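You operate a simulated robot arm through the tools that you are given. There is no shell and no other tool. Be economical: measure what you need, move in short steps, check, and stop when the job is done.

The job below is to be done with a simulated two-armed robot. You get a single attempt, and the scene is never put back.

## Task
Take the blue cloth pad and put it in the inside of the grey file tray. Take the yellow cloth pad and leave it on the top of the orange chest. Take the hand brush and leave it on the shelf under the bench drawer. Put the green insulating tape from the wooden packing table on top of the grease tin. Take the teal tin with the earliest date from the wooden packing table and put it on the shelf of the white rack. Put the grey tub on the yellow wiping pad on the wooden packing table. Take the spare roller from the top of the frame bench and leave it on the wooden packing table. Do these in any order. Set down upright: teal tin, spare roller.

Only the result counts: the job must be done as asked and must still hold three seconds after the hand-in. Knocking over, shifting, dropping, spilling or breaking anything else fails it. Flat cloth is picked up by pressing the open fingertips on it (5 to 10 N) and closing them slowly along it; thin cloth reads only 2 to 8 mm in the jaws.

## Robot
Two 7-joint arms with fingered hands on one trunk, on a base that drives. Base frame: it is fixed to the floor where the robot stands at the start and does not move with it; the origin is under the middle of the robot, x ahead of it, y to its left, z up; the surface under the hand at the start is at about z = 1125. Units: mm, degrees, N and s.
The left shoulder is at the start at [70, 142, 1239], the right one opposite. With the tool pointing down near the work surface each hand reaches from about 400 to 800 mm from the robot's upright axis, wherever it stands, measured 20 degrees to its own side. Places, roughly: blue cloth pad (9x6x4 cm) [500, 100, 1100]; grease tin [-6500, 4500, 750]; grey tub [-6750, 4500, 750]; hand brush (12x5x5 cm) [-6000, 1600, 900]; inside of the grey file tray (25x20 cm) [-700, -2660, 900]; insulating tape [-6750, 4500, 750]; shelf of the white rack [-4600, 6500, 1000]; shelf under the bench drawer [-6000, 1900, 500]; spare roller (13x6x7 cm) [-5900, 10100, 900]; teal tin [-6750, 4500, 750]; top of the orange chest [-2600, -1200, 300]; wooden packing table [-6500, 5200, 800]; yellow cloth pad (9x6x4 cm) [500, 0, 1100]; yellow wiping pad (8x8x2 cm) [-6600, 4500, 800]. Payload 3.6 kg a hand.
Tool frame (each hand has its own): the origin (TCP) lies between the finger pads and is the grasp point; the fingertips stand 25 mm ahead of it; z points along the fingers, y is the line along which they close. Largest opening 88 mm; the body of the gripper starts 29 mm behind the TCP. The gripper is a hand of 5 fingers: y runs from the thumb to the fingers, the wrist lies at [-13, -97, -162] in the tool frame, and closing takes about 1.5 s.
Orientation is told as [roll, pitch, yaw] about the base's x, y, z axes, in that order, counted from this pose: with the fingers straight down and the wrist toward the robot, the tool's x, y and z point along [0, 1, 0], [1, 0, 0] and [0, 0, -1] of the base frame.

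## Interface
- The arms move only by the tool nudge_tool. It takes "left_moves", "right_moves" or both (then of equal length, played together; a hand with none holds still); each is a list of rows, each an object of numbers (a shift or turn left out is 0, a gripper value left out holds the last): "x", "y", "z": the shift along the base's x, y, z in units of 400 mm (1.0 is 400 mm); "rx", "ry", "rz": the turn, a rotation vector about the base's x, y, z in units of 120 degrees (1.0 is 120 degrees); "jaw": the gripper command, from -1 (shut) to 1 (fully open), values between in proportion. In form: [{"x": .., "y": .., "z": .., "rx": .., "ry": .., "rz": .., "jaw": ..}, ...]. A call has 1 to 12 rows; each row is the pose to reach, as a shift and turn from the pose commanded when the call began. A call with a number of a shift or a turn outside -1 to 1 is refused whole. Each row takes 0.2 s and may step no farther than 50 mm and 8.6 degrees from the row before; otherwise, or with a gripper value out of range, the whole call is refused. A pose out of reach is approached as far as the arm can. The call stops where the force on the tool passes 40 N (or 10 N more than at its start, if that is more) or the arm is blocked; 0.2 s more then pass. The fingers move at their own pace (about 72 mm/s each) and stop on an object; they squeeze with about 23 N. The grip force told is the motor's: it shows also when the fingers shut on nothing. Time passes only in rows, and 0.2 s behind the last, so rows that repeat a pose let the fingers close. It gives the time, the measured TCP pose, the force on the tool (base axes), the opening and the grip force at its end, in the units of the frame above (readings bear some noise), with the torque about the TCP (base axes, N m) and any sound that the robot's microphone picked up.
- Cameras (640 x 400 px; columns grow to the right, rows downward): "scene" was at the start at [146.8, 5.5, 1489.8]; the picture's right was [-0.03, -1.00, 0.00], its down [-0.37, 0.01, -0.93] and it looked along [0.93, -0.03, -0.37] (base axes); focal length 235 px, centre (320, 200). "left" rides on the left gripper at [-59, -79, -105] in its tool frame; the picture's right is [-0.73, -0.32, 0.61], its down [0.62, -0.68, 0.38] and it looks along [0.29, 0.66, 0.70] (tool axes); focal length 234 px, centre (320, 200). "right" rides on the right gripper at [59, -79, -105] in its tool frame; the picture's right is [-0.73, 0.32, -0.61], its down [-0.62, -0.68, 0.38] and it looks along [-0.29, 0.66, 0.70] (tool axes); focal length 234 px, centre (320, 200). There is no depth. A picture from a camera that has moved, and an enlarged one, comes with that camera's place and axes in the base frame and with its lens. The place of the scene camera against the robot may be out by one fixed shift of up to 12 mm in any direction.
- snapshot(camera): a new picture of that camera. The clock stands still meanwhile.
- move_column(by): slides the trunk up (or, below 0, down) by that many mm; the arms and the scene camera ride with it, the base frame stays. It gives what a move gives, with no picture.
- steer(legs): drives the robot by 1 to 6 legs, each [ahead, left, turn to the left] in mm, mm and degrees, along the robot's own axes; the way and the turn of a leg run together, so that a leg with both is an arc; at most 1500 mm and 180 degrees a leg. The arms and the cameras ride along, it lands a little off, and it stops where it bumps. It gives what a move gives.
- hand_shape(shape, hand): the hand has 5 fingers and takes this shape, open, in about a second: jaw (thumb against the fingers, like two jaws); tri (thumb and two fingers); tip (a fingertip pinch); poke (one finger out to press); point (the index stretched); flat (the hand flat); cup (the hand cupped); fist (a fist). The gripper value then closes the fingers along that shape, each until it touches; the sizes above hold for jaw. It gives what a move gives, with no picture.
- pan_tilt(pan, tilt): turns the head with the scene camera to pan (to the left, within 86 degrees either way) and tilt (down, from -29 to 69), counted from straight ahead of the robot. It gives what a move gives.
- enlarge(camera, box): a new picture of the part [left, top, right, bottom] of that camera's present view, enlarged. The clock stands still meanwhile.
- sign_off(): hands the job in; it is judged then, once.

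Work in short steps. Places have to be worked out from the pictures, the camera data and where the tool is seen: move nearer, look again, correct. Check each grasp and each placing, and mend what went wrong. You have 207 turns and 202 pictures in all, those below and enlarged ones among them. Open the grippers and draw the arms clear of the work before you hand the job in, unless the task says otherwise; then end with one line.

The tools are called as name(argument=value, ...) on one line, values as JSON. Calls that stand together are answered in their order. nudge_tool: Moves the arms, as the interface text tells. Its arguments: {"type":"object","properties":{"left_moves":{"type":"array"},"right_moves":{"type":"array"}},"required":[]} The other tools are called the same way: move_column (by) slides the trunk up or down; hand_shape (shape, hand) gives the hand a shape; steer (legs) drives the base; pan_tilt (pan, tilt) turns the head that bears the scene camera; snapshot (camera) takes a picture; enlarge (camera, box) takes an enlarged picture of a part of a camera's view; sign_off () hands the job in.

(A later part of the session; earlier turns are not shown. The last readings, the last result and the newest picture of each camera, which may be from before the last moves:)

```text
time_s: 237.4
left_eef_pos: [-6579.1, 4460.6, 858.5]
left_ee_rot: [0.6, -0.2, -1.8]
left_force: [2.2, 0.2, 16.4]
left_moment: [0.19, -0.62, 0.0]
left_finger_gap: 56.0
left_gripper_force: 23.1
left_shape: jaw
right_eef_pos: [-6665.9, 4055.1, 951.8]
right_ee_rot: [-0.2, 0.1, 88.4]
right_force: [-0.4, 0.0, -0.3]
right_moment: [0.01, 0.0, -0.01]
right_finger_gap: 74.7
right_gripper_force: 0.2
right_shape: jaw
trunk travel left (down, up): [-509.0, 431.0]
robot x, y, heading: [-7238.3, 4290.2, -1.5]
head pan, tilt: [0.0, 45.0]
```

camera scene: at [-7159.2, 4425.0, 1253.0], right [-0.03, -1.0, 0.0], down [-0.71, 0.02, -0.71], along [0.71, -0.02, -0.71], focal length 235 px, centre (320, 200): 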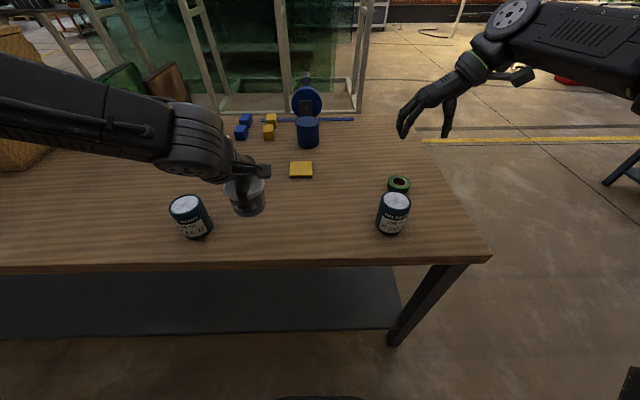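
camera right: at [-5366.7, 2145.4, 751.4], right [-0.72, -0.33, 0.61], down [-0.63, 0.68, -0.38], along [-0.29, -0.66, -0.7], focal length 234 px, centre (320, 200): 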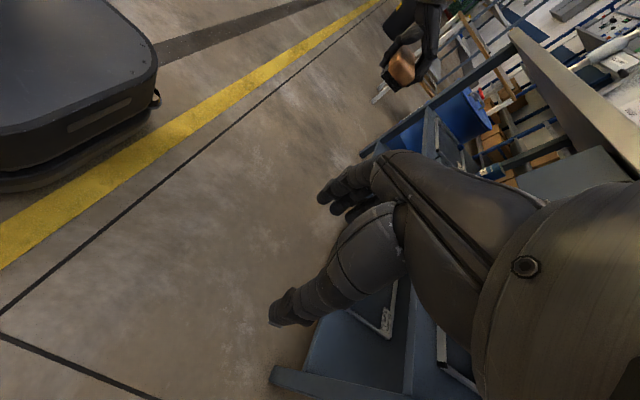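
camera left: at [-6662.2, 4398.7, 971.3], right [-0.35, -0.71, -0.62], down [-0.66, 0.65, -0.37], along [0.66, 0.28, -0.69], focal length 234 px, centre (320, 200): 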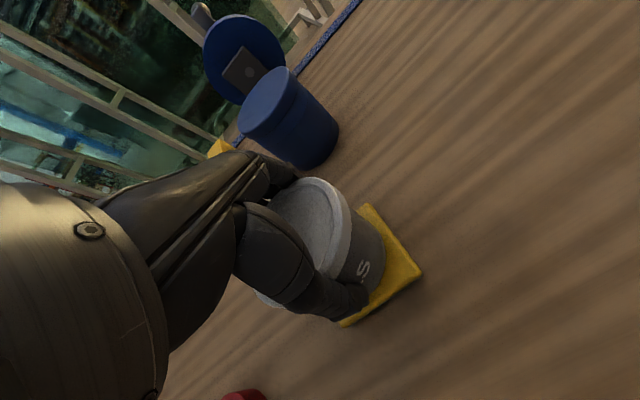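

Contact at 858 with 16 N. I ease 1 mm, open fully, and rise straight up.

nudge_tool(left_moves=[{"z": 0.004}, {"z": 0.004, "jaw": 0.4}, {"z": 0.004, "jaw": 0.7}, {"z": 0.004, "jaw": 1}, {"z": 0.004, "jaw": 1}, {"z": 0.03}, {"z": 0.06}, {"z": 0.1}, {"z": 0.18}, {"z": 0.28}])

enlarge(camera="scene", box=[180, 80, 420, 230])

snapshot(camera="left")

```text
time_s: 239.6
left_eef_pos: [-6578.9, 4462.9, 965.8]
left_ee_rot: [0.6, 0.2, -1.7]
left_force: [1.5, 0.4, -1.6]
left_moment: [0.01, -0.01, 0.01]
left_finger_gap: 88.4
left_gripper_force: 0.1
left_shape: jaw
right_eef_pos: [-6665.1, 4057.1, 950.8]
right_ee_rot: [-0.2, -0.1, 88.2]
right_force: [-1.3, 0.6, -0.3]
right_moment: [-0.01, -0.04, -0.02]
right_finger_gap: 74.8
right_gripper_force: 0.0
right_shape: jaw
trunk travel left (down, up): [-509.0, 431.0]
robot x, y, heading: [-7237.6, 4291.8, -1.6]
head pan, tilt: [0.0, 45.0]
```

```text
2.67 times, centred on (300, 155) of scene
camera zoom: at [-7102.9, 4293.8, 1187.9], right [-0.03, -1.0, 0.0], down [-0.71, 0.02, -0.71], along [0.71, -0.02, -0.71], focal length 627 px, centre (373, 320)
```

zoom: 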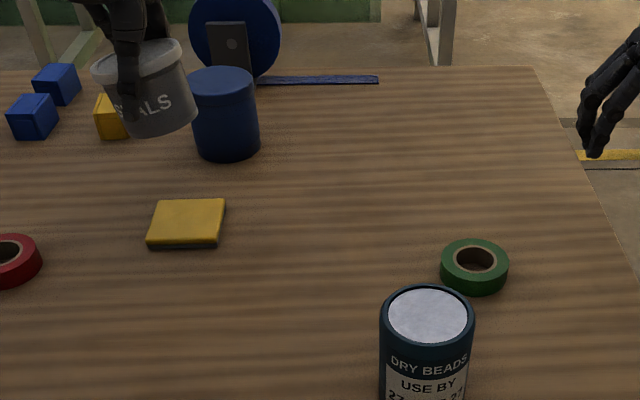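

```text
88 pictures are left
camera left: at [-6660.6, 4404.6, 1071.8], right [-0.35, -0.71, -0.62], down [-0.66, 0.65, -0.37], along [0.66, 0.28, -0.69], focal length 234 px, centre (320, 200)
```

left: 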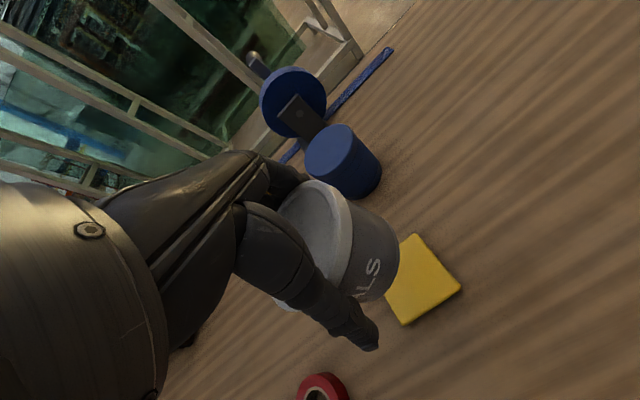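

The tub is still wedged between finger bases though the hand is open. I'll set it back on the pad and release with a wider hand shape; first I yaw the hand 40° so the fingers swing clear of the grease tin.

nudge_tool(left_moves=[{"rz": -0.067}, {"rz": -0.134}, {"rz": -0.2}, {"rz": -0.267}, {"rz": -0.333}, {"rz": -0.333, "z": -0.06}, {"rz": -0.333, "z": -0.12}])

snapshot(camera="left")

enlarge(camera="scene", box=[180, 80, 420, 230])

```text
time_s: 241.2
left_eef_pos: [-6577.5, 4462.8, 918.3]
left_ee_rot: [0.7, 0.2, -41.8]
left_force: [-0.6, -0.6, -2.6]
left_moment: [0.01, 0.02, 0.01]
left_finger_gap: 87.7
left_gripper_force: 0.0
left_shape: jaw
right_eef_pos: [-6663.7, 4055.1, 950.0]
right_ee_rot: [0.0, 0.0, 88.3]
right_force: [-0.3, 0.4, -0.3]
right_moment: [0.0, -0.01, 0.02]
right_finger_gap: 74.6
right_gripper_force: 0.0
right_shape: jaw
trunk travel left (down, up): [-509.0, 431.0]
robot x, y, heading: [-7239.3, 4291.1, -1.4]
head pan, tilt: [0.0, 45.0]
```

```text
87 pictures are left
camera left: at [-6676.5, 4470.3, 1023.5], right [-0.72, -0.32, -0.61], down [-0.09, 0.92, -0.37], along [0.69, -0.21, -0.69], focal length 234 px, centre (320, 200)
```

left: 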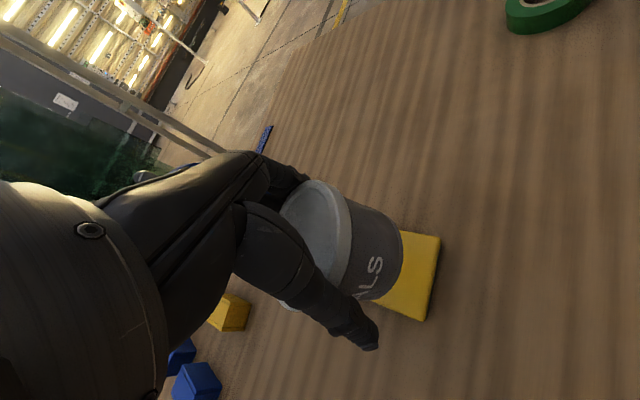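

```text
2.67 times, centred on (300, 155) of scene
camera zoom: at [-7102.1, 4294.0, 1187.9], right [-0.03, -1.0, 0.0], down [-0.71, 0.02, -0.71], along [0.71, -0.02, -0.71], focal length 627 px, centre (373, 320)
```

zoom: 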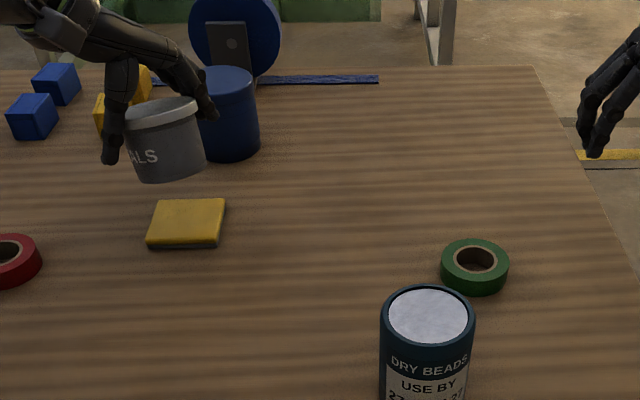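

The tub hangs against the far fingers, clear of the thumb. I shift to bring its base over the pad centre and lower to contact.

nudge_tool(left_moves=[{"x": -0.012, "y": 0.015, "z": -0.05}, {"x": -0.012, "y": 0.015, "z": -0.09}, {"x": -0.012, "y": 0.015, "z": -0.11}, {"x": -0.012, "y": 0.015, "z": -0.125}, {"x": -0.012, "y": 0.015, "z": -0.135}])

enlarge(camera="scene", box=[180, 80, 420, 230])

snapshot(camera="left")

```text
time_s: 242.4
left_eef_pos: [-6583.7, 4469.1, 864.5]
left_ee_rot: [0.7, 0.1, -41.8]
left_force: [0.3, -0.8, 1.1]
left_moment: [0.01, -0.04, 0.02]
left_finger_gap: 87.8
left_gripper_force: 0.0
left_shape: jaw
right_eef_pos: [-6665.7, 4056.2, 951.0]
right_ee_rot: [-0.1, 0.0, 88.3]
right_force: [0.0, 0.6, 0.1]
right_moment: [-0.01, -0.01, 0.01]
right_finger_gap: 74.6
right_gripper_force: 0.1
right_shape: jaw
trunk travel left (down, up): [-509.0, 431.0]
robot x, y, heading: [-7241.7, 4290.8, -1.7]
head pan, tilt: [0.0, 45.0]
```

```text
2.67 times, centred on (300, 155) of scene
camera zoom: at [-7102.9, 4293.9, 1188.0], right [-0.03, -1.0, 0.0], down [-0.71, 0.02, -0.71], along [0.71, -0.02, -0.71], focal length 627 px, centre (373, 320)
```

zoom: 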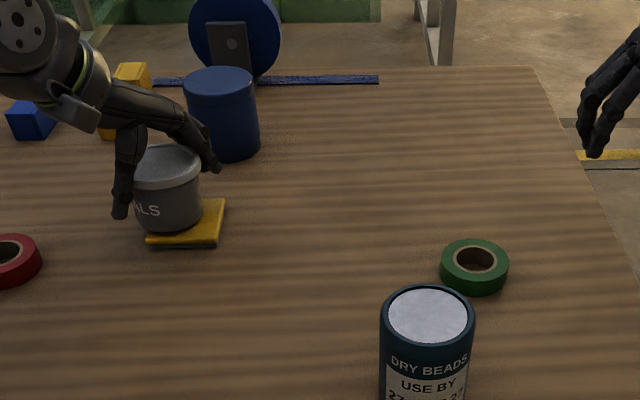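

```text
84 pictures are left
camera left: at [-6682.0, 4475.9, 969.9], right [-0.72, -0.32, -0.62], down [-0.09, 0.92, -0.37], along [0.69, -0.21, -0.69], focal length 234 px, centre (320, 200)
```

left: 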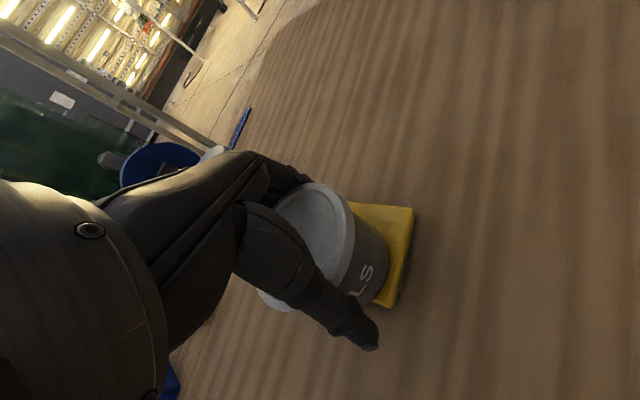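

The tub stands upright on the pad but about 14 mm too far to +y. I raise 10 mm and shift -y, watching whether it follows the hand.

nudge_tool(left_moves=[{"z": 0.025}, {"z": 0.025, "y": -0.02, "x": -0.005}, {"z": 0.025, "y": -0.035, "x": -0.008}])

enlarge(camera="scene", box=[200, 110, 300, 185])

```text
time_s: 243.2
left_eef_pos: [-6584.8, 4455.1, 873.9]
left_ee_rot: [0.7, 0.2, -41.7]
left_force: [0.3, 0.3, -1.1]
left_moment: [-0.01, -0.02, 0.0]
left_finger_gap: 88.0
left_gripper_force: 0.1
left_shape: jaw
right_eef_pos: [-6665.1, 4055.2, 950.5]
right_ee_rot: [0.0, 0.0, 88.3]
right_force: [-0.8, 0.7, -0.8]
right_moment: [-0.03, 0.0, 0.0]
right_finger_gap: 74.5
right_gripper_force: 0.1
right_shape: jaw
trunk travel left (down, up): [-509.0, 431.0]
robot x, y, heading: [-7236.4, 4289.5, -1.4]
head pan, tilt: [0.0, 45.0]
```

```text
5.33 times, centred on (250, 148) of scene
camera zoom: at [-7102.6, 4293.8, 1187.9], right [-0.03, -1.0, 0.0], down [-0.71, 0.02, -0.71], along [0.71, -0.02, -0.71], focal length 1254 px, centre (693, 480)
```

zoom: 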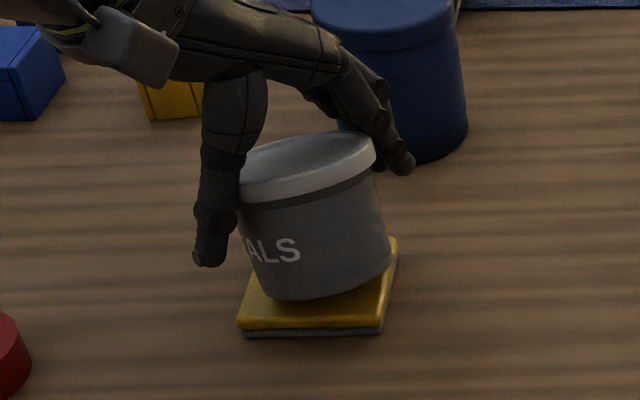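

Now it is clear: the lid is wedged between thumb base and fingers, and the tub is over the pad's middle. I lower it flat onto the pad again.

nudge_tool(left_moves=[{"z": -0.012}, {"z": -0.025}, {"z": -0.033}, {"z": -0.04}])

enlarge(camera="scene", box=[200, 110, 300, 185])

```text
time_s: 244.2
left_eef_pos: [-6589.1, 4453.4, 861.1]
left_ee_rot: [0.7, -0.1, -41.9]
left_force: [-1.8, 1.5, 11.1]
left_moment: [-0.22, -0.17, -0.04]
left_finger_gap: 88.0
left_gripper_force: 0.1
left_shape: jaw
right_eef_pos: [-6666.9, 4055.7, 952.3]
right_ee_rot: [-0.2, 0.0, 88.3]
right_force: [-0.4, -0.4, -0.8]
right_moment: [0.0, -0.01, 0.0]
right_finger_gap: 74.7
right_gripper_force: 0.0
right_shape: jaw
trunk travel left (down, up): [-509.0, 431.0]
robot x, y, heading: [-7236.1, 4286.3, -1.5]
head pan, tilt: [0.0, 45.0]
```

```text
5.33 times, centred on (250, 148) of scene
camera zoom: at [-7105.2, 4293.6, 1188.5], right [-0.03, -1.0, 0.0], down [-0.71, 0.02, -0.71], along [0.71, -0.02, -0.71], focal length 1254 px, centre (693, 480)
```

zoom: 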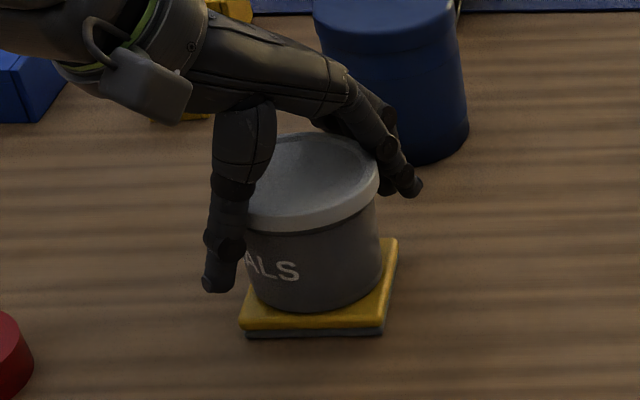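

The tub is flat on the pad. I switch the hand to the flat shape here to spread the fingers away from the lid.

hand_shape(hand="left", shape="flat")

enlarge(camera="scene", box=[200, 90, 320, 185])

snapshot(camera="left")

```text
time_s: 245.1
left_eef_pos: [-6586.8, 4453.9, 857.8]
left_ee_rot: [0.7, 0.1, -41.9]
left_force: [0.4, 0.5, 0.5]
left_moment: [0.0, -0.05, -0.02]
left_finger_gap: 0.0
left_gripper_force: 0.1
left_shape: flat
right_eef_pos: [-6664.8, 4055.4, 952.4]
right_ee_rot: [-0.1, -0.1, 88.3]
right_force: [-0.3, -0.2, -0.6]
right_moment: [0.02, 0.0, 0.01]
right_finger_gap: 74.5
right_gripper_force: 0.1
right_shape: jaw
trunk travel left (down, up): [-509.0, 431.0]
robot x, y, heading: [-7236.0, 4286.3, -1.4]
head pan, tilt: [0.0, 45.0]
```

```text
4.21 times, centred on (260, 138) of scene
camera zoom: at [-7103.0, 4293.7, 1187.9], right [-0.03, -1.0, 0.0], down [-0.71, 0.02, -0.71], along [0.71, -0.02, -0.71], focal length 990 px, centre (573, 463)
```

zoom: 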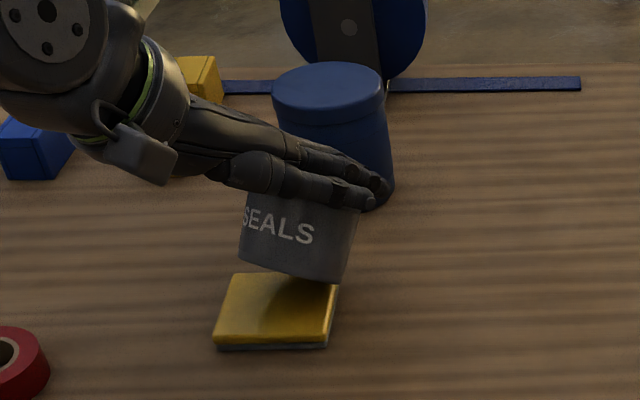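

```text
80 pictures are left
camera left: at [-6686.0, 4461.0, 963.7], right [-0.72, -0.32, -0.62], down [-0.09, 0.92, -0.37], along [0.69, -0.21, -0.69], focal length 234 px, centre (320, 200)
```

left: 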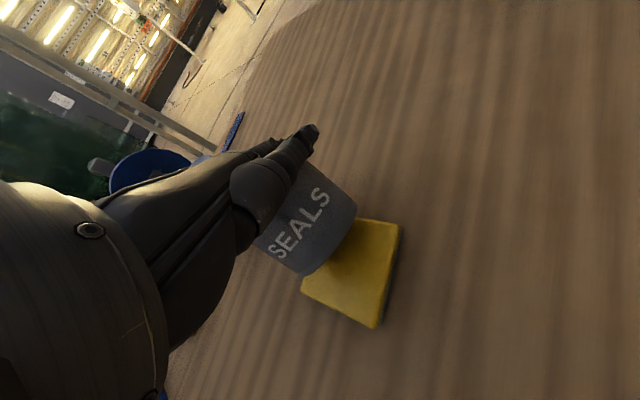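

The flat hand lies over the lid, with the tub tilted and pushed toward +x. I raise the hand 15 mm slowly and look before anything else.

nudge_tool(left_moves=[{"z": 0.012}, {"z": 0.025}, {"z": 0.04}])

enlarge(camera="scene", box=[200, 90, 320, 185])

```text
time_s: 245.9
left_eef_pos: [-6584.8, 4454.1, 874.5]
left_ee_rot: [0.7, 0.1, -41.7]
left_force: [-0.6, 0.2, -0.2]
left_moment: [-0.01, 0.02, -0.01]
left_finger_gap: 0.0
left_gripper_force: 0.0
left_shape: flat
right_eef_pos: [-6664.7, 4055.3, 951.1]
right_ee_rot: [-0.1, -0.1, 88.4]
right_force: [0.0, 0.3, -0.8]
right_moment: [0.0, 0.02, 0.0]
right_finger_gap: 74.5
right_gripper_force: 0.1
right_shape: jaw
trunk travel left (down, up): [-509.0, 431.0]
robot x, y, heading: [-7237.3, 4288.8, -1.5]
head pan, tilt: [0.0, 45.0]
```

```text
4.21 times, centred on (260, 138) of scene
camera zoom: at [-7102.9, 4293.8, 1188.0], right [-0.03, -1.0, 0.0], down [-0.71, 0.02, -0.71], along [0.71, -0.02, -0.71], focal length 990 px, centre (573, 463)
```

zoom: 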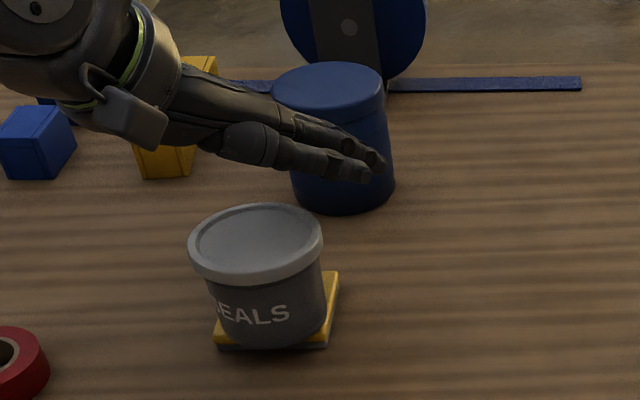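

The tub has come free and stands on the pad. I lift the hand well clear and inspect.

nudge_tool(left_moves=[{"z": 0.08}, {"z": 0.16}, {"z": 0.24}, {"z": 0.24, "x": -0.1, "y": 0.05}])

enlarge(camera="scene", box=[200, 90, 320, 185])

snapshot(camera="left")

```text
time_s: 246.9
left_eef_pos: [-6628.9, 4474.2, 969.6]
left_ee_rot: [0.8, 0.0, -41.8]
left_force: [-0.5, 0.4, 0.3]
left_moment: [0.0, -0.03, 0.0]
left_finger_gap: 0.0
left_gripper_force: 0.1
left_shape: flat
right_eef_pos: [-6667.3, 4057.3, 953.1]
right_ee_rot: [-0.1, 0.1, 88.3]
right_force: [-0.4, -0.5, 0.2]
right_moment: [-0.02, -0.03, -0.01]
right_finger_gap: 74.7
right_gripper_force: 0.1
right_shape: jaw
trunk travel left (down, up): [-509.0, 431.0]
robot x, y, heading: [-7238.3, 4288.8, -1.7]
head pan, tilt: [0.0, 45.0]
```

```text
4.21 times, centred on (260, 138) of scene
camera zoom: at [-7104.9, 4295.8, 1188.2], right [-0.03, -1.0, 0.0], down [-0.71, 0.02, -0.71], along [0.71, -0.02, -0.71], focal length 990 px, centre (573, 463)
```

zoom: 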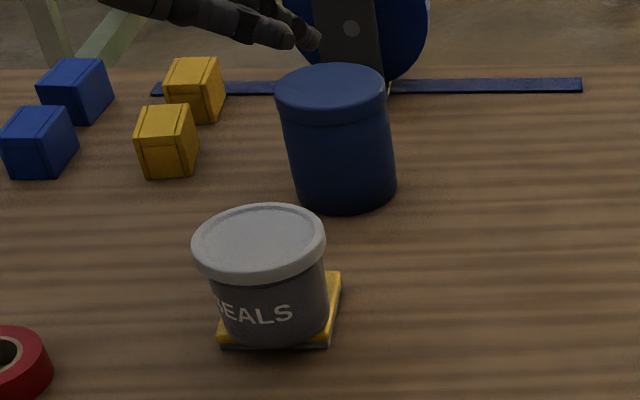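

```text
77 pictures are left
camera left: at [-6727.3, 4481.8, 1075.6], right [-0.72, -0.32, -0.62], down [-0.09, 0.92, -0.38], along [0.69, -0.22, -0.69], focal length 234 px, centre (320, 200)
```

left: 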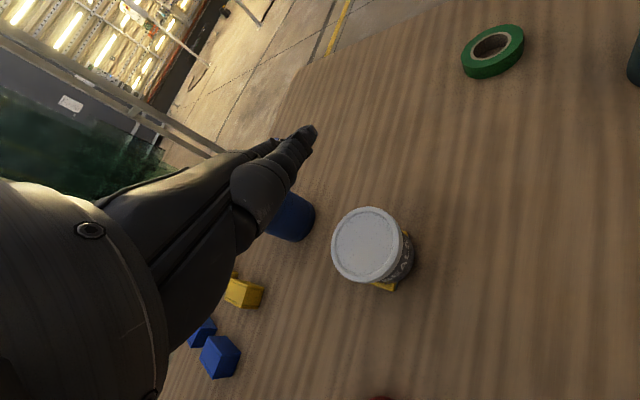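

The tub stands upright on the pad. Now the green tape with the right hand, near (-6655,4186): I move over it at z≈900 and check with the right camera.

nudge_tool(right_moves=[{"y": 0.1, "jaw": 1}, {"y": 0.2, "x": 0.01}, {"y": 0.3, "x": 0.025, "z": -0.05}, {"y": 0.32, "x": 0.025, "z": -0.11}], left_moves=[{"z": 0.1}, {"z": 0.1, "x": -0.1}, {"z": 0.1, "x": -0.2, "y": 0.05}, {"z": 0.1, "x": -0.28, "y": 0.1}])

snapshot(camera="right")

enlarge(camera="scene", box=[300, 100, 460, 220])

```text
time_s: 247.9
left_eef_pos: [-6737.2, 4513.7, 1008.2]
left_ee_rot: [0.8, 0.2, -41.8]
left_force: [-0.2, 0.3, 0.7]
left_moment: [0.01, -0.01, -0.01]
left_finger_gap: 0.0
left_gripper_force: 0.0
left_shape: flat
right_eef_pos: [-6682.3, 4169.8, 907.7]
right_ee_rot: [-0.2, 0.0, 88.2]
right_force: [-0.2, 0.8, 0.0]
right_moment: [-0.02, 0.02, -0.03]
right_finger_gap: 87.8
right_gripper_force: 0.0
right_shape: jaw
right hand out of reach, approached as far as the arm can: row 2, 3, 4
trunk travel left (down, up): [-509.0, 431.0]
robot x, y, heading: [-7237.4, 4287.2, -1.5]
head pan, tilt: [0.0, 45.0]
```

```text
76 pictures are left
camera right: at [-6741.6, 4091.4, 1012.9], right [0.73, 0.3, 0.61], down [0.6, -0.7, -0.38], along [0.31, 0.65, -0.69], focal length 234 px, centre (320, 200)
```

right: 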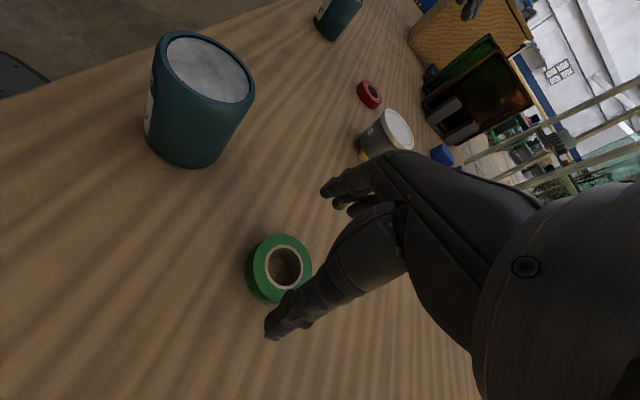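

```text
3.33 times, centred on (380, 160) of scene
camera zoom: at [-7103.5, 4294.5, 1188.1], right [-0.03, -1.0, 0.0], down [-0.71, 0.02, -0.71], along [0.71, -0.02, -0.71], focal length 784 px, centre (120, 333)
```

zoom: 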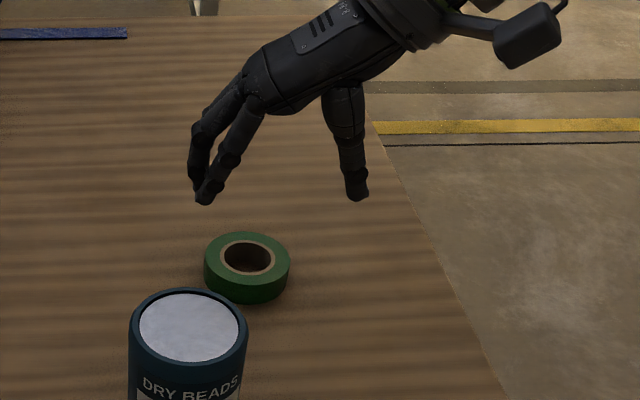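

Tape measured at (-6660,4182). The right hand is near its inner reach limit, so I raise it and strafe the robot 100 mm to the left.

nudge_tool(right_moves=[{"z": 0.06, "y": -0.05}, {"z": 0.12, "y": -0.1}])

steer(legs=[[0, 110, 0]])

hand_shape(hand="left", shape="jaw")

```text
time_s: 248.5
left_eef_pos: [-6737.1, 4513.9, 1010.3]
left_ee_rot: [0.7, 0.1, -41.8]
left_force: [-0.6, 0.0, 0.0]
left_moment: [-0.02, -0.01, -0.02]
left_finger_gap: 0.2
left_gripper_force: 0.1
left_shape: flat
right_eef_pos: [-6680.1, 4129.3, 955.2]
right_ee_rot: [-0.1, 0.0, 88.3]
right_force: [0.0, -1.3, 0.1]
right_moment: [-0.02, 0.02, 0.0]
right_finger_gap: 87.9
right_gripper_force: 0.0
right_shape: jaw
trunk travel left (down, up): [-509.0, 431.0]
robot x, y, heading: [-7238.7, 4290.8, -1.4]
head pan, tilt: [0.0, 45.0]
```

```text
time_s: 249.7
left_eef_pos: [-6733.1, 4622.8, 1008.1]
left_ee_rot: [0.6, 0.1, -42.0]
left_force: [0.0, 0.1, -0.3]
left_moment: [-0.04, 0.0, -0.03]
left_finger_gap: 0.1
left_gripper_force: 0.1
left_shape: flat
right_eef_pos: [-6678.1, 4235.6, 953.8]
right_ee_rot: [-0.1, -0.1, 88.1]
right_force: [-0.1, 0.1, 0.4]
right_moment: [-0.02, 0.02, -0.01]
right_finger_gap: 87.5
right_gripper_force: 0.0
right_shape: jaw
trunk travel left (down, up): [-509.0, 431.0]
robot x, y, heading: [-7235.4, 4397.5, -1.7]
head pan, tilt: [0.0, 45.0]
```

```text
time_s: 250.6
left_eef_pos: [-6732.4, 4620.2, 1008.5]
left_ee_rot: [0.7, 0.1, -42.0]
left_force: [0.4, -0.1, 0.3]
left_moment: [-0.02, 0.0, 0.04]
left_finger_gap: 87.6
left_gripper_force: 0.1
left_shape: jaw
right_eef_pos: [-6677.9, 4237.3, 953.8]
right_ee_rot: [0.0, -0.1, 88.1]
right_force: [-0.4, -0.2, 0.1]
right_moment: [0.02, -0.02, -0.01]
right_finger_gap: 87.8
right_gripper_force: 0.1
right_shape: jaw
trunk travel left (down, up): [-509.0, 431.0]
robot x, y, heading: [-7234.3, 4396.1, -1.8]
head pan, tilt: [0.0, 45.0]
```

Now over the tape: to (-6660,4182) and down to z≈870.

nudge_tool(right_moves=[{"x": 0.02, "y": -0.07}, {"x": 0.045, "y": -0.138, "z": -0.05}, {"x": 0.045, "y": -0.138, "z": -0.13}, {"x": 0.045, "y": -0.138, "z": -0.2}])

snapshot(camera="right")

enlarge(camera="scene", box=[320, 100, 480, 220])

```text
time_s: 251.6
left_eef_pos: [-6733.2, 4621.0, 1008.6]
left_ee_rot: [0.7, 0.2, -42.0]
left_force: [-1.2, -0.3, -0.3]
left_moment: [-0.01, 0.04, -0.02]
left_finger_gap: 87.8
left_gripper_force: 0.1
left_shape: jaw
right_eef_pos: [-6658.6, 4180.4, 872.7]
right_ee_rot: [-0.1, 0.0, 88.2]
right_force: [0.3, 0.3, 0.3]
right_moment: [0.02, -0.03, 0.04]
right_finger_gap: 87.8
right_gripper_force: 0.1
right_shape: jaw
trunk travel left (down, up): [-509.0, 431.0]
robot x, y, heading: [-7236.5, 4396.9, -1.9]
head pan, tilt: [0.0, 45.0]
```

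```text
74 pictures are left
camera right: at [-6718.3, 4102.1, 977.9], right [0.74, 0.3, 0.61], down [0.6, -0.7, -0.38], along [0.31, 0.65, -0.7], focal length 234 px, centre (320, 200)
```

right: 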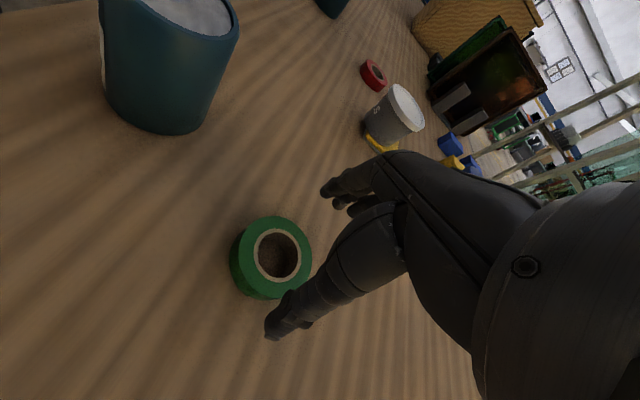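

```text
3.33 times, centred on (400, 160) of scene
camera zoom: at [-7099.2, 4403.2, 1187.9], right [-0.03, -1.0, 0.0], down [-0.71, 0.02, -0.71], along [0.71, -0.02, -0.71], focal length 784 px, centre (53, 333)
```

zoom: 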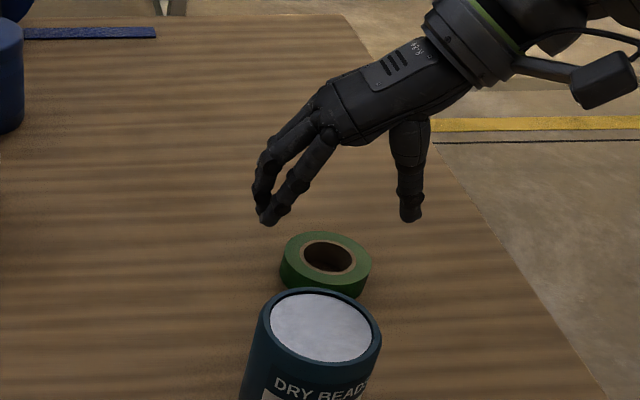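

Well centred. I descend in steps toward z≈822.

nudge_tool(right_moves=[{"x": 0.004, "y": 0.006, "z": -0.05}, {"x": 0.004, "y": 0.006, "z": -0.09}, {"x": 0.004, "y": 0.006, "z": -0.11}, {"x": 0.004, "y": 0.006, "z": -0.12}])

snapshot(camera="right")

```text
time_s: 252.6
left_eef_pos: [-6733.4, 4620.6, 1008.2]
left_ee_rot: [0.7, 0.1, -42.0]
left_force: [0.4, 0.4, 1.0]
left_moment: [0.02, 0.01, -0.05]
left_finger_gap: 87.5
left_gripper_force: 0.0
left_shape: jaw
right_eef_pos: [-6656.9, 4184.3, 826.7]
right_ee_rot: [-0.1, 0.0, 88.1]
right_force: [-0.3, -0.2, -0.2]
right_moment: [0.02, 0.03, 0.02]
right_finger_gap: 87.7
right_gripper_force: 0.0
right_shape: jaw
trunk travel left (down, up): [-509.0, 431.0]
robot x, y, heading: [-7233.3, 4399.8, -1.9]
head pan, tilt: [0.0, 45.0]
```

```text
72 pictures are left
camera right: at [-6718.1, 4106.5, 931.9], right [0.74, 0.3, 0.61], down [0.6, -0.7, -0.38], along [0.31, 0.65, -0.69], focal length 234 px, centre (320, 200)
```

right: 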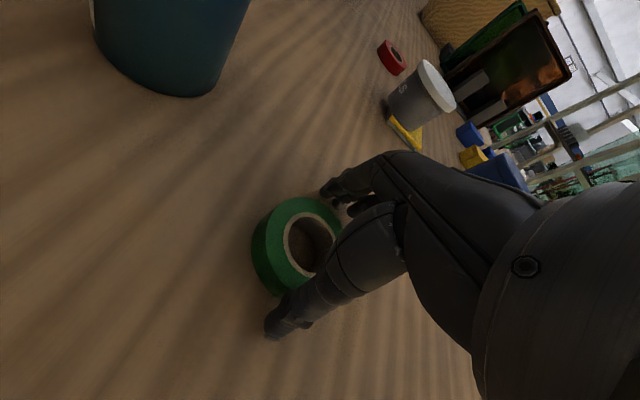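

Straddling the tape. I lower to contact or z≈818, then close.

nudge_tool(right_moves=[{"z": -0.008}, {"z": -0.016}, {"z": -0.022}])

nudge_tool(right_moves=[{"jaw": 0.7}, {"jaw": 0.3}, {"jaw": 0}, {"jaw": -1}, {"jaw": -1}, {"jaw": -1}])

snapshot(camera="right")

```text
time_s: 253.3
left_eef_pos: [-6737.1, 4621.4, 1010.8]
left_ee_rot: [0.9, -0.1, -42.0]
left_force: [0.6, -0.8, -0.4]
left_moment: [0.02, -0.01, 0.0]
left_finger_gap: 88.0
left_gripper_force: 0.1
left_shape: jaw
right_eef_pos: [-6660.5, 4185.4, 821.9]
right_ee_rot: [-0.6, 0.0, 88.1]
right_force: [2.6, -5.7, 34.5]
right_moment: [1.44, -0.36, -0.13]
right_finger_gap: 85.1
right_gripper_force: 0.1
right_shape: jaw
trunk travel left (down, up): [-509.0, 431.0]
robot x, y, heading: [-7234.1, 4400.4, -1.5]
head pan, tilt: [0.0, 45.0]
```

```text
time_s: 253.9
left_eef_pos: [-6735.9, 4622.5, 1009.9]
left_ee_rot: [0.9, -0.1, -41.9]
left_force: [0.7, -0.6, 0.5]
left_moment: [0.06, -0.02, 0.03]
left_finger_gap: 87.7
left_gripper_force: 0.1
left_shape: jaw
right_eef_pos: [-6658.2, 4186.7, 824.8]
right_ee_rot: [-0.8, -0.4, 88.1]
right_force: [-1.5, -0.5, 36.7]
right_moment: [-0.81, 0.17, 0.05]
right_finger_gap: 54.4
right_gripper_force: 22.9
right_shape: jaw
trunk travel left (down, up): [-509.0, 431.0]
robot x, y, heading: [-7240.3, 4399.3, -1.9]
head pan, tilt: [0.0, 45.0]
stopped in row 2 (right hand): the force on the tool passed its limit at 48 N (the readings are from after the stop); the commanded pose is now the measured one
```

```text
71 pictures are left
camera right: at [-6719.7, 4109.3, 929.7], right [0.73, 0.29, 0.62], down [0.61, -0.7, -0.38], along [0.32, 0.65, -0.69], focal length 234 px, centre (320, 200)
```

right: 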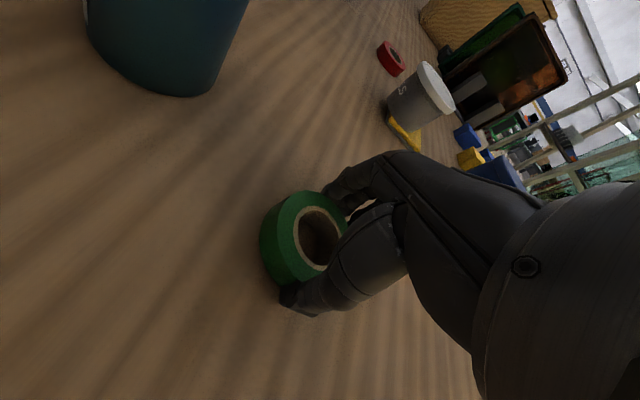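

Table contact puts its top at z≈795; the tape is gripped at 54 mm. I lift and check.

nudge_tool(right_moves=[{"z": 0.01, "jaw": -1}, {"z": 0.04, "jaw": -1}, {"z": 0.1}, {"z": 0.2}, {"z": 0.25}])

enlarge(camera="scene", box=[320, 80, 480, 200])

snapshot(camera="right")

```text
time_s: 255.1
left_eef_pos: [-6733.9, 4621.9, 1009.5]
left_ee_rot: [0.7, 0.2, -41.9]
left_force: [-0.6, 0.0, 0.8]
left_moment: [0.02, 0.02, 0.0]
left_finger_gap: 87.8
left_gripper_force: 0.1
left_shape: jaw
right_eef_pos: [-6657.6, 4185.9, 919.5]
right_ee_rot: [-0.4, -0.2, 88.1]
right_force: [-0.4, -0.6, -1.3]
right_moment: [-0.03, -0.03, -0.01]
right_finger_gap: 54.3
right_gripper_force: 23.4
right_shape: jaw
trunk travel left (down, up): [-509.0, 431.0]
robot x, y, heading: [-7233.4, 4396.8, -1.8]
head pan, tilt: [0.0, 45.0]
```

```text
3.33 times, centred on (400, 140) of scene
camera zoom: at [-7099.8, 4403.7, 1187.9], right [-0.03, -1.0, 0.0], down [-0.71, 0.02, -0.71], along [0.71, -0.02, -0.71], focal length 784 px, centre (53, 400)
```

zoom: 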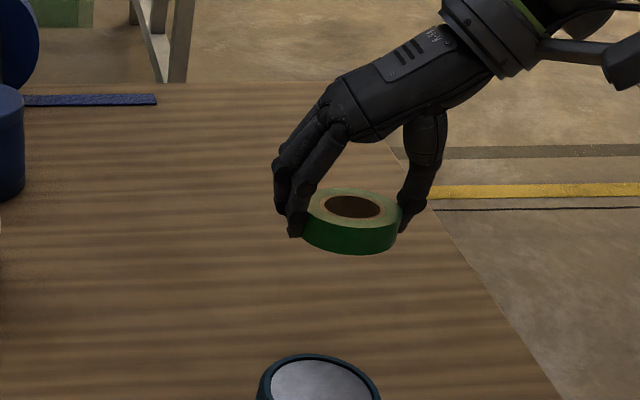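

```text
69 pictures are left
camera right: at [-6717.4, 4108.1, 1024.5], right [0.73, 0.3, 0.61], down [0.6, -0.7, -0.38], along [0.31, 0.65, -0.69], focal length 234 px, centre (320, 200)
```

right: 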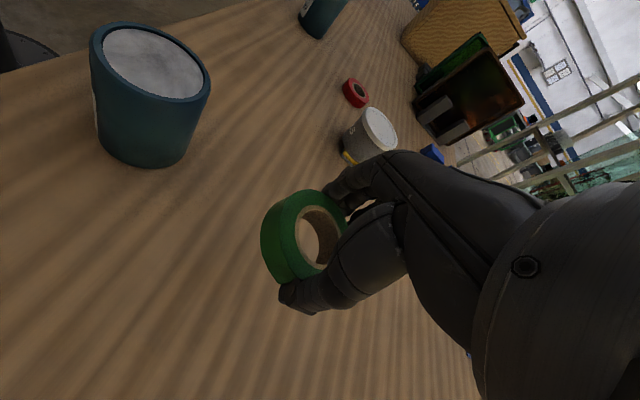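

Tape held. Next I pick the JUL tin with the left hand: raise the right hand and strafe the robot 150 mm left.

nudge_tool(right_moves=[{"z": 0.08}, {"z": 0.15}], left_moves=[{"rz": 0.0}, {"z": 0.02}])

steer(legs=[[-20, 150, 0]])

nudge_tool(left_moves=[{"rz": 0.067, "x": -0.03, "y": -0.02}, {"rz": 0.134, "x": -0.06, "y": -0.05}, {"rz": 0.2, "x": -0.1, "y": -0.09}, {"rz": 0.267, "x": -0.12, "y": -0.13}, {"rz": 0.333, "x": -0.15, "y": -0.17}, {"rz": 0.333, "x": -0.15, "y": -0.18}])

snapshot(camera="left")

snapshot(camera="scene")

```text
time_s: 255.7
left_eef_pos: [-6734.5, 4622.4, 1016.4]
left_ee_rot: [0.7, 0.1, -41.9]
left_force: [0.0, 0.2, 0.6]
left_moment: [0.02, 0.02, 0.01]
left_finger_gap: 87.9
left_gripper_force: 0.0
left_shape: jaw
right_eef_pos: [-6665.7, 4185.6, 975.9]
right_ee_rot: [-0.5, -0.1, 87.9]
right_force: [0.3, 1.1, -0.8]
right_moment: [-0.01, 0.0, 0.0]
right_finger_gap: 54.4
right_gripper_force: 22.9
right_shape: jaw
right hand out of reach, approached as far as the arm can: row 2
trunk travel left (down, up): [-509.0, 431.0]
robot x, y, heading: [-7240.2, 4399.7, -1.7]
head pan, tilt: [0.0, 45.0]
```

```text
time_s: 257.0
left_eef_pos: [-6748.5, 4772.4, 1017.0]
left_ee_rot: [0.7, 0.1, -42.1]
left_force: [0.4, -0.6, 0.4]
left_moment: [0.01, 0.01, 0.0]
left_finger_gap: 87.9
left_gripper_force: 0.1
left_shape: jaw
right_eef_pos: [-6680.6, 4337.6, 976.9]
right_ee_rot: [-0.5, -0.2, 87.9]
right_force: [-0.5, 0.0, 0.2]
right_moment: [-0.03, -0.02, 0.02]
right_finger_gap: 54.3
right_gripper_force: 22.9
right_shape: jaw
trunk travel left (down, up): [-509.0, 431.0]
robot x, y, heading: [-7253.2, 4549.1, -2.0]
head pan, tilt: [0.0, 45.0]
```

```text
time_s: 258.4
left_eef_pos: [-6807.9, 4701.3, 1017.6]
left_ee_rot: [0.7, 0.2, -2.0]
left_force: [-0.9, 0.3, 0.0]
left_moment: [0.02, -0.01, 0.02]
left_finger_gap: 88.0
left_gripper_force: 0.1
left_shape: jaw
right_eef_pos: [-6679.5, 4337.7, 975.5]
right_ee_rot: [-0.5, -0.1, 87.9]
right_force: [0.6, -0.2, -0.1]
right_moment: [-0.02, 0.03, -0.03]
right_finger_gap: 54.2
right_gripper_force: 22.9
right_shape: jaw
trunk travel left (down, up): [-509.0, 431.0]
robot x, y, heading: [-7252.2, 4547.3, -2.0]
head pan, tilt: [0.0, 45.0]
```

```text
68 pictures are left
camera left: at [-6889.1, 4643.8, 1122.1], right [-0.35, -0.71, -0.62], down [-0.66, 0.65, -0.37], along [0.67, 0.28, -0.69], focal length 234 px, centre (320, 200)
```

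left: 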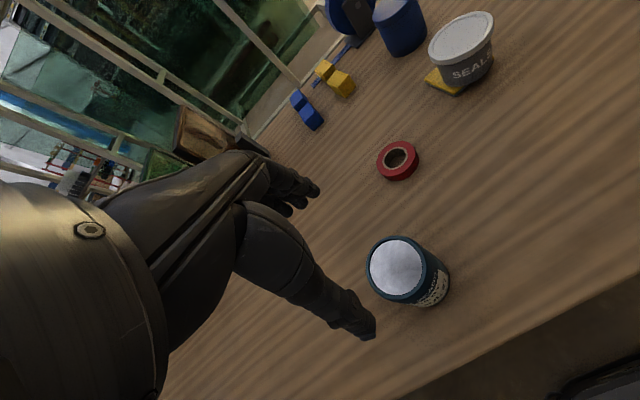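

```text
67 pictures are left
camera scene: at [-7114.5, 4555.1, 1187.9], right [-0.03, -1.0, 0.0], down [-0.71, 0.02, -0.71], along [0.71, -0.02, -0.71], focal length 235 px, centre (320, 200)
```

scene: 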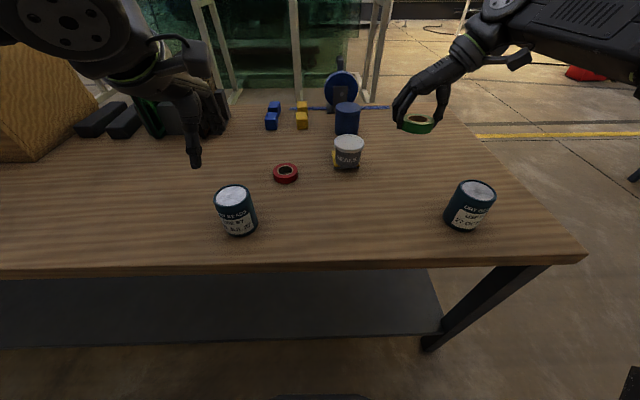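

Tin 2 is at (-6808,4697), top z≈893, right under the hand. I descend to z≈900 and check.

nudge_tool(left_moves=[{"y": -0.009, "z": -0.1}, {"y": -0.009, "z": -0.2}, {"y": -0.009, "z": -0.26}, {"y": -0.009, "z": -0.3}])

snapshot(camera="left")

```text
time_s: 259.4
left_eef_pos: [-6807.0, 4697.5, 896.8]
left_ee_rot: [0.7, 0.1, -2.1]
left_force: [0.4, -0.3, 0.4]
left_moment: [0.0, 0.02, -0.02]
left_finger_gap: 87.8
left_gripper_force: 0.1
left_shape: jaw
right_eef_pos: [-6680.3, 4336.5, 976.5]
right_ee_rot: [-0.5, -0.1, 87.9]
right_force: [-0.2, 0.0, -0.3]
right_moment: [0.01, 0.02, -0.05]
right_finger_gap: 54.4
right_gripper_force: 22.6
right_shape: jaw
trunk travel left (down, up): [-509.0, 431.0]
robot x, y, heading: [-7249.3, 4546.7, -2.0]
head pan, tilt: [0.0, 45.0]
```

```text
66 pictures are left
camera left: at [-6889.1, 4638.4, 1002.5], right [-0.35, -0.71, -0.62], down [-0.66, 0.65, -0.37], along [0.67, 0.27, -0.69], focal length 234 px, centre (320, 200)
```

left: 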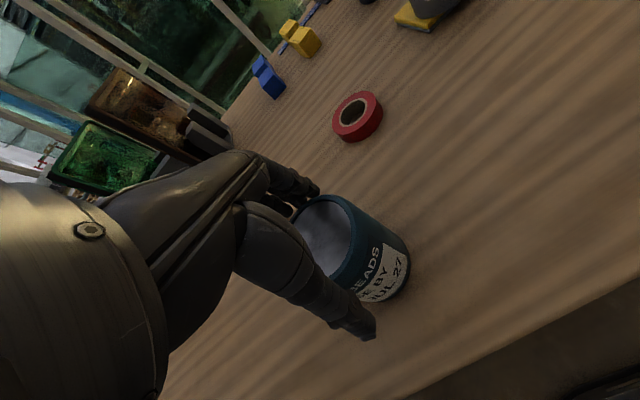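

Fingers straddle the tin with margin. Down to z≈880 and close.

nudge_tool(left_moves=[{"z": -0.02}, {"z": -0.042}, {"z": -0.042, "jaw": 0.6}, {"z": -0.042, "jaw": 0.3}, {"z": -0.042, "jaw": -0.2}, {"z": -0.042, "jaw": -1}, {"z": -0.042, "jaw": -1}, {"z": -0.042, "jaw": -1}])

nudge_tool(left_moves=[{"z": 0.03}, {"z": 0.08}, {"z": 0.18}, {"z": 0.3}, {"z": 0.4}])

snapshot(camera="left")

snapshot(camera="scene")

```text
time_s: 261.2
left_eef_pos: [-6807.5, 4697.6, 880.9]
left_ee_rot: [0.6, 0.1, -2.0]
left_force: [0.6, 0.0, 0.5]
left_moment: [0.0, -0.02, 0.02]
left_finger_gap: 59.2
left_gripper_force: 23.4
left_shape: jaw
right_eef_pos: [-6680.0, 4336.6, 976.4]
right_ee_rot: [-0.6, -0.2, 88.0]
right_force: [-0.3, 0.4, -0.3]
right_moment: [0.03, 0.0, -0.01]
right_finger_gap: 54.2
right_gripper_force: 23.1
right_shape: jaw
trunk travel left (down, up): [-509.0, 431.0]
robot x, y, heading: [-7254.5, 4551.5, -1.6]
head pan, tilt: [0.0, 45.0]
```

```text
time_s: 262.4
left_eef_pos: [-6809.4, 4694.9, 1039.0]
left_ee_rot: [0.6, 0.3, -2.1]
left_force: [0.2, 0.6, -2.1]
left_moment: [-0.02, 0.02, 0.01]
left_finger_gap: 59.2
left_gripper_force: 23.4
left_shape: jaw
right_eef_pos: [-6680.8, 4336.9, 975.7]
right_ee_rot: [-0.5, -0.3, 87.9]
right_force: [-0.1, -0.1, -0.2]
right_moment: [0.01, 0.0, 0.02]
right_finger_gap: 54.3
right_gripper_force: 22.7
right_shape: jaw
trunk travel left (down, up): [-509.0, 431.0]
robot x, y, heading: [-7250.9, 4548.4, -1.9]
head pan, tilt: [0.0, 45.0]
```

```text
65 pictures are left
camera left: at [-6890.1, 4637.0, 1145.3], right [-0.35, -0.71, -0.62], down [-0.66, 0.65, -0.37], along [0.67, 0.27, -0.69], focal length 234 px, centre (320, 200)
```

left: 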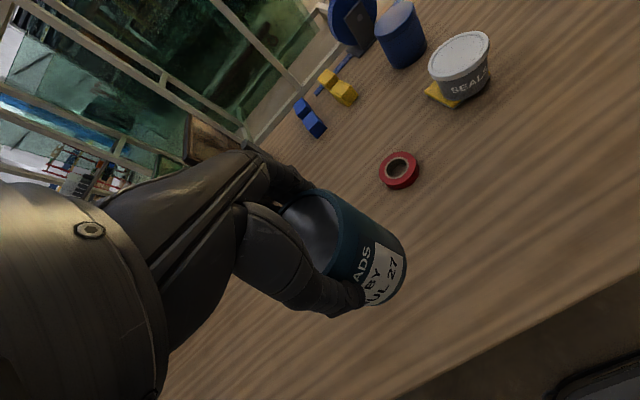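

```text
64 pictures are left
camera scene: at [-7115.1, 4554.3, 1187.9], right [-0.03, -1.0, 0.0], down [-0.71, 0.02, -0.71], along [0.71, -0.02, -0.71], focal length 235 px, centre (320, 200)
```

scene: 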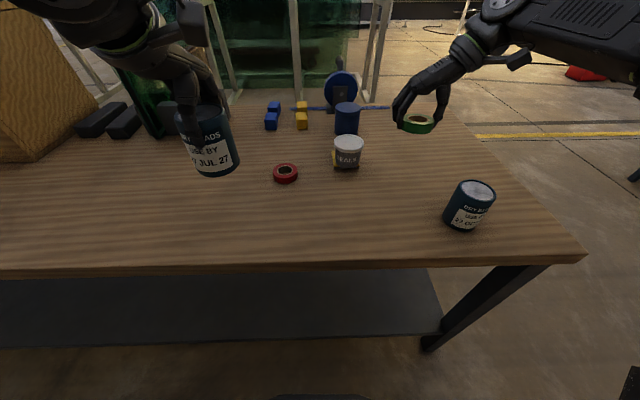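

The tin is held upright (its base is 86 mm below the TCP). Now I turn the right hand so its wrist points back (more reach), and drive forward and left for the grease tin at about (-6408,4437).

nudge_tool(right_moves=[{"rz": -0.067}, {"rz": -0.134}, {"rz": -0.2}, {"rz": -0.267}, {"rz": -0.333}, {"rz": -0.4}, {"rz": -0.467}, {"rz": -0.533}, {"rz": -0.6}, {"rz": -0.667}, {"rz": -0.733}])

steer(legs=[[95, 60, 0]])

snapshot(camera="scene")

```text
time_s: 264.8
left_eef_pos: [-6808.1, 4694.7, 1039.1]
left_ee_rot: [0.7, 0.2, -2.1]
left_force: [-0.6, 0.0, -1.9]
left_moment: [-0.01, 0.0, -0.01]
left_finger_gap: 59.1
left_gripper_force: 23.2
left_shape: jaw
right_eef_pos: [-6681.4, 4337.3, 976.9]
right_ee_rot: [-0.5, -0.2, -0.2]
right_force: [0.6, 0.5, 0.0]
right_moment: [-0.03, 0.06, 0.03]
right_finger_gap: 54.3
right_gripper_force: 22.6
right_shape: jaw
trunk travel left (down, up): [-509.0, 431.0]
robot x, y, heading: [-7255.3, 4550.5, -2.0]
head pan, tilt: [0.0, 45.0]
```

```text
time_s: 266.1
left_eef_pos: [-6710.4, 4751.2, 1039.7]
left_ee_rot: [0.6, 0.2, -2.1]
left_force: [0.3, 0.8, -3.3]
left_moment: [0.0, 0.01, 0.03]
left_finger_gap: 59.2
left_gripper_force: 22.8
left_shape: jaw
right_eef_pos: [-6581.9, 4393.5, 976.3]
right_ee_rot: [-0.5, -0.1, -0.2]
right_force: [-1.2, 0.2, -0.7]
right_moment: [-0.02, 0.02, -0.01]
right_finger_gap: 54.4
right_gripper_force: 22.5
right_shape: jaw
trunk travel left (down, up): [-509.0, 431.0]
robot x, y, heading: [-7151.2, 4604.4, -1.8]
head pan, tilt: [0.0, 45.0]
```

```text
63 pictures are left
camera scene: at [-7016.5, 4611.5, 1187.9], right [-0.03, -1.0, 0.0], down [-0.71, 0.02, -0.71], along [0.71, -0.02, -0.71], focal length 235 px, centre (320, 200)
```

scene: 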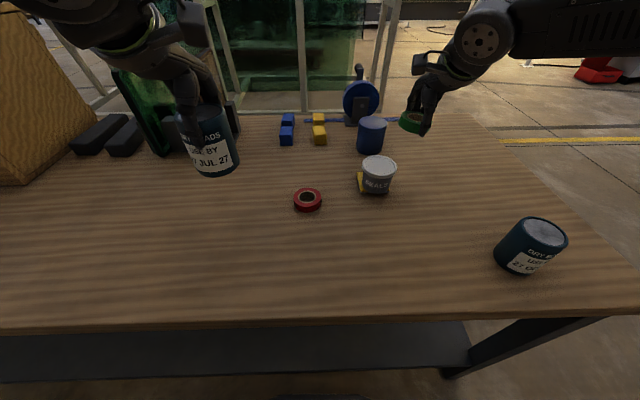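

Right hand is close to the grease tin. I move most of the way and look with the right camera.

nudge_tool(right_moves=[{"x": 0.1, "y": 0.03}, {"x": 0.2, "y": 0.06}, {"x": 0.3, "y": 0.09}, {"x": 0.4, "y": 0.11}])

snapshot(camera="right")

enlarge(camera="scene", box=[290, 50, 450, 170])

```text
time_s: 267.1
left_eef_pos: [-6709.9, 4751.6, 1039.3]
left_ee_rot: [0.7, 0.2, -2.1]
left_force: [0.1, 1.1, -3.1]
left_moment: [0.02, -0.02, 0.03]
left_finger_gap: 59.1
left_gripper_force: 23.3
left_shape: jaw
right_eef_pos: [-6496.9, 4402.2, 963.8]
right_ee_rot: [-0.5, -0.2, -0.1]
right_force: [-0.3, 0.4, -0.3]
right_moment: [0.02, 0.0, 0.02]
right_finger_gap: 54.3
right_gripper_force: 22.8
right_shape: jaw
right hand out of reach, approached as far as the arm can: row 2, 3, 4
trunk travel left (down, up): [-509.0, 431.0]
robot x, y, heading: [-7156.2, 4609.0, -1.9]
head pan, tilt: [0.0, 45.0]
```

```text
62 pictures are left
camera right: at [-6574.3, 4461.6, 1069.1], right [0.32, -0.72, 0.61], down [-0.68, -0.63, -0.38], along [0.66, -0.3, -0.69], focal length 234 px, centre (320, 200)
```

right: 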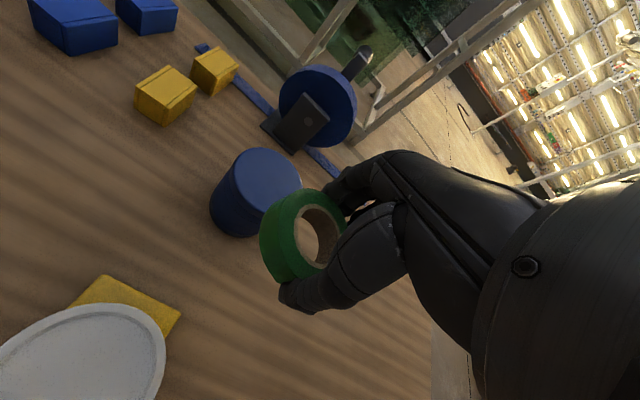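

```text
3.33 times, centred on (370, 110) of scene
camera zoom: at [-7016.0, 4611.3, 1187.8], right [-0.03, -1.0, 0.0], down [-0.71, 0.02, -0.71], along [0.71, -0.02, -0.71], focal length 784 px, centre (153, 500)
```

zoom: 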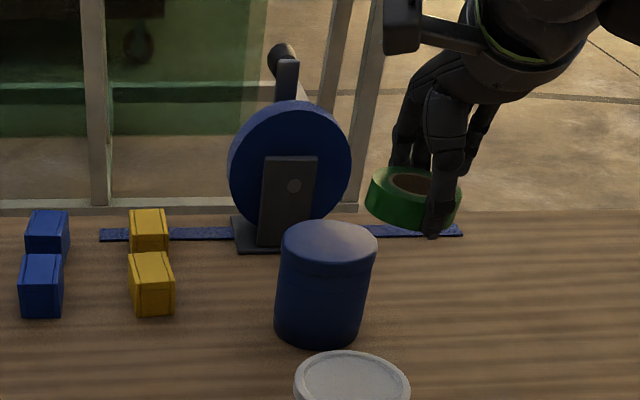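

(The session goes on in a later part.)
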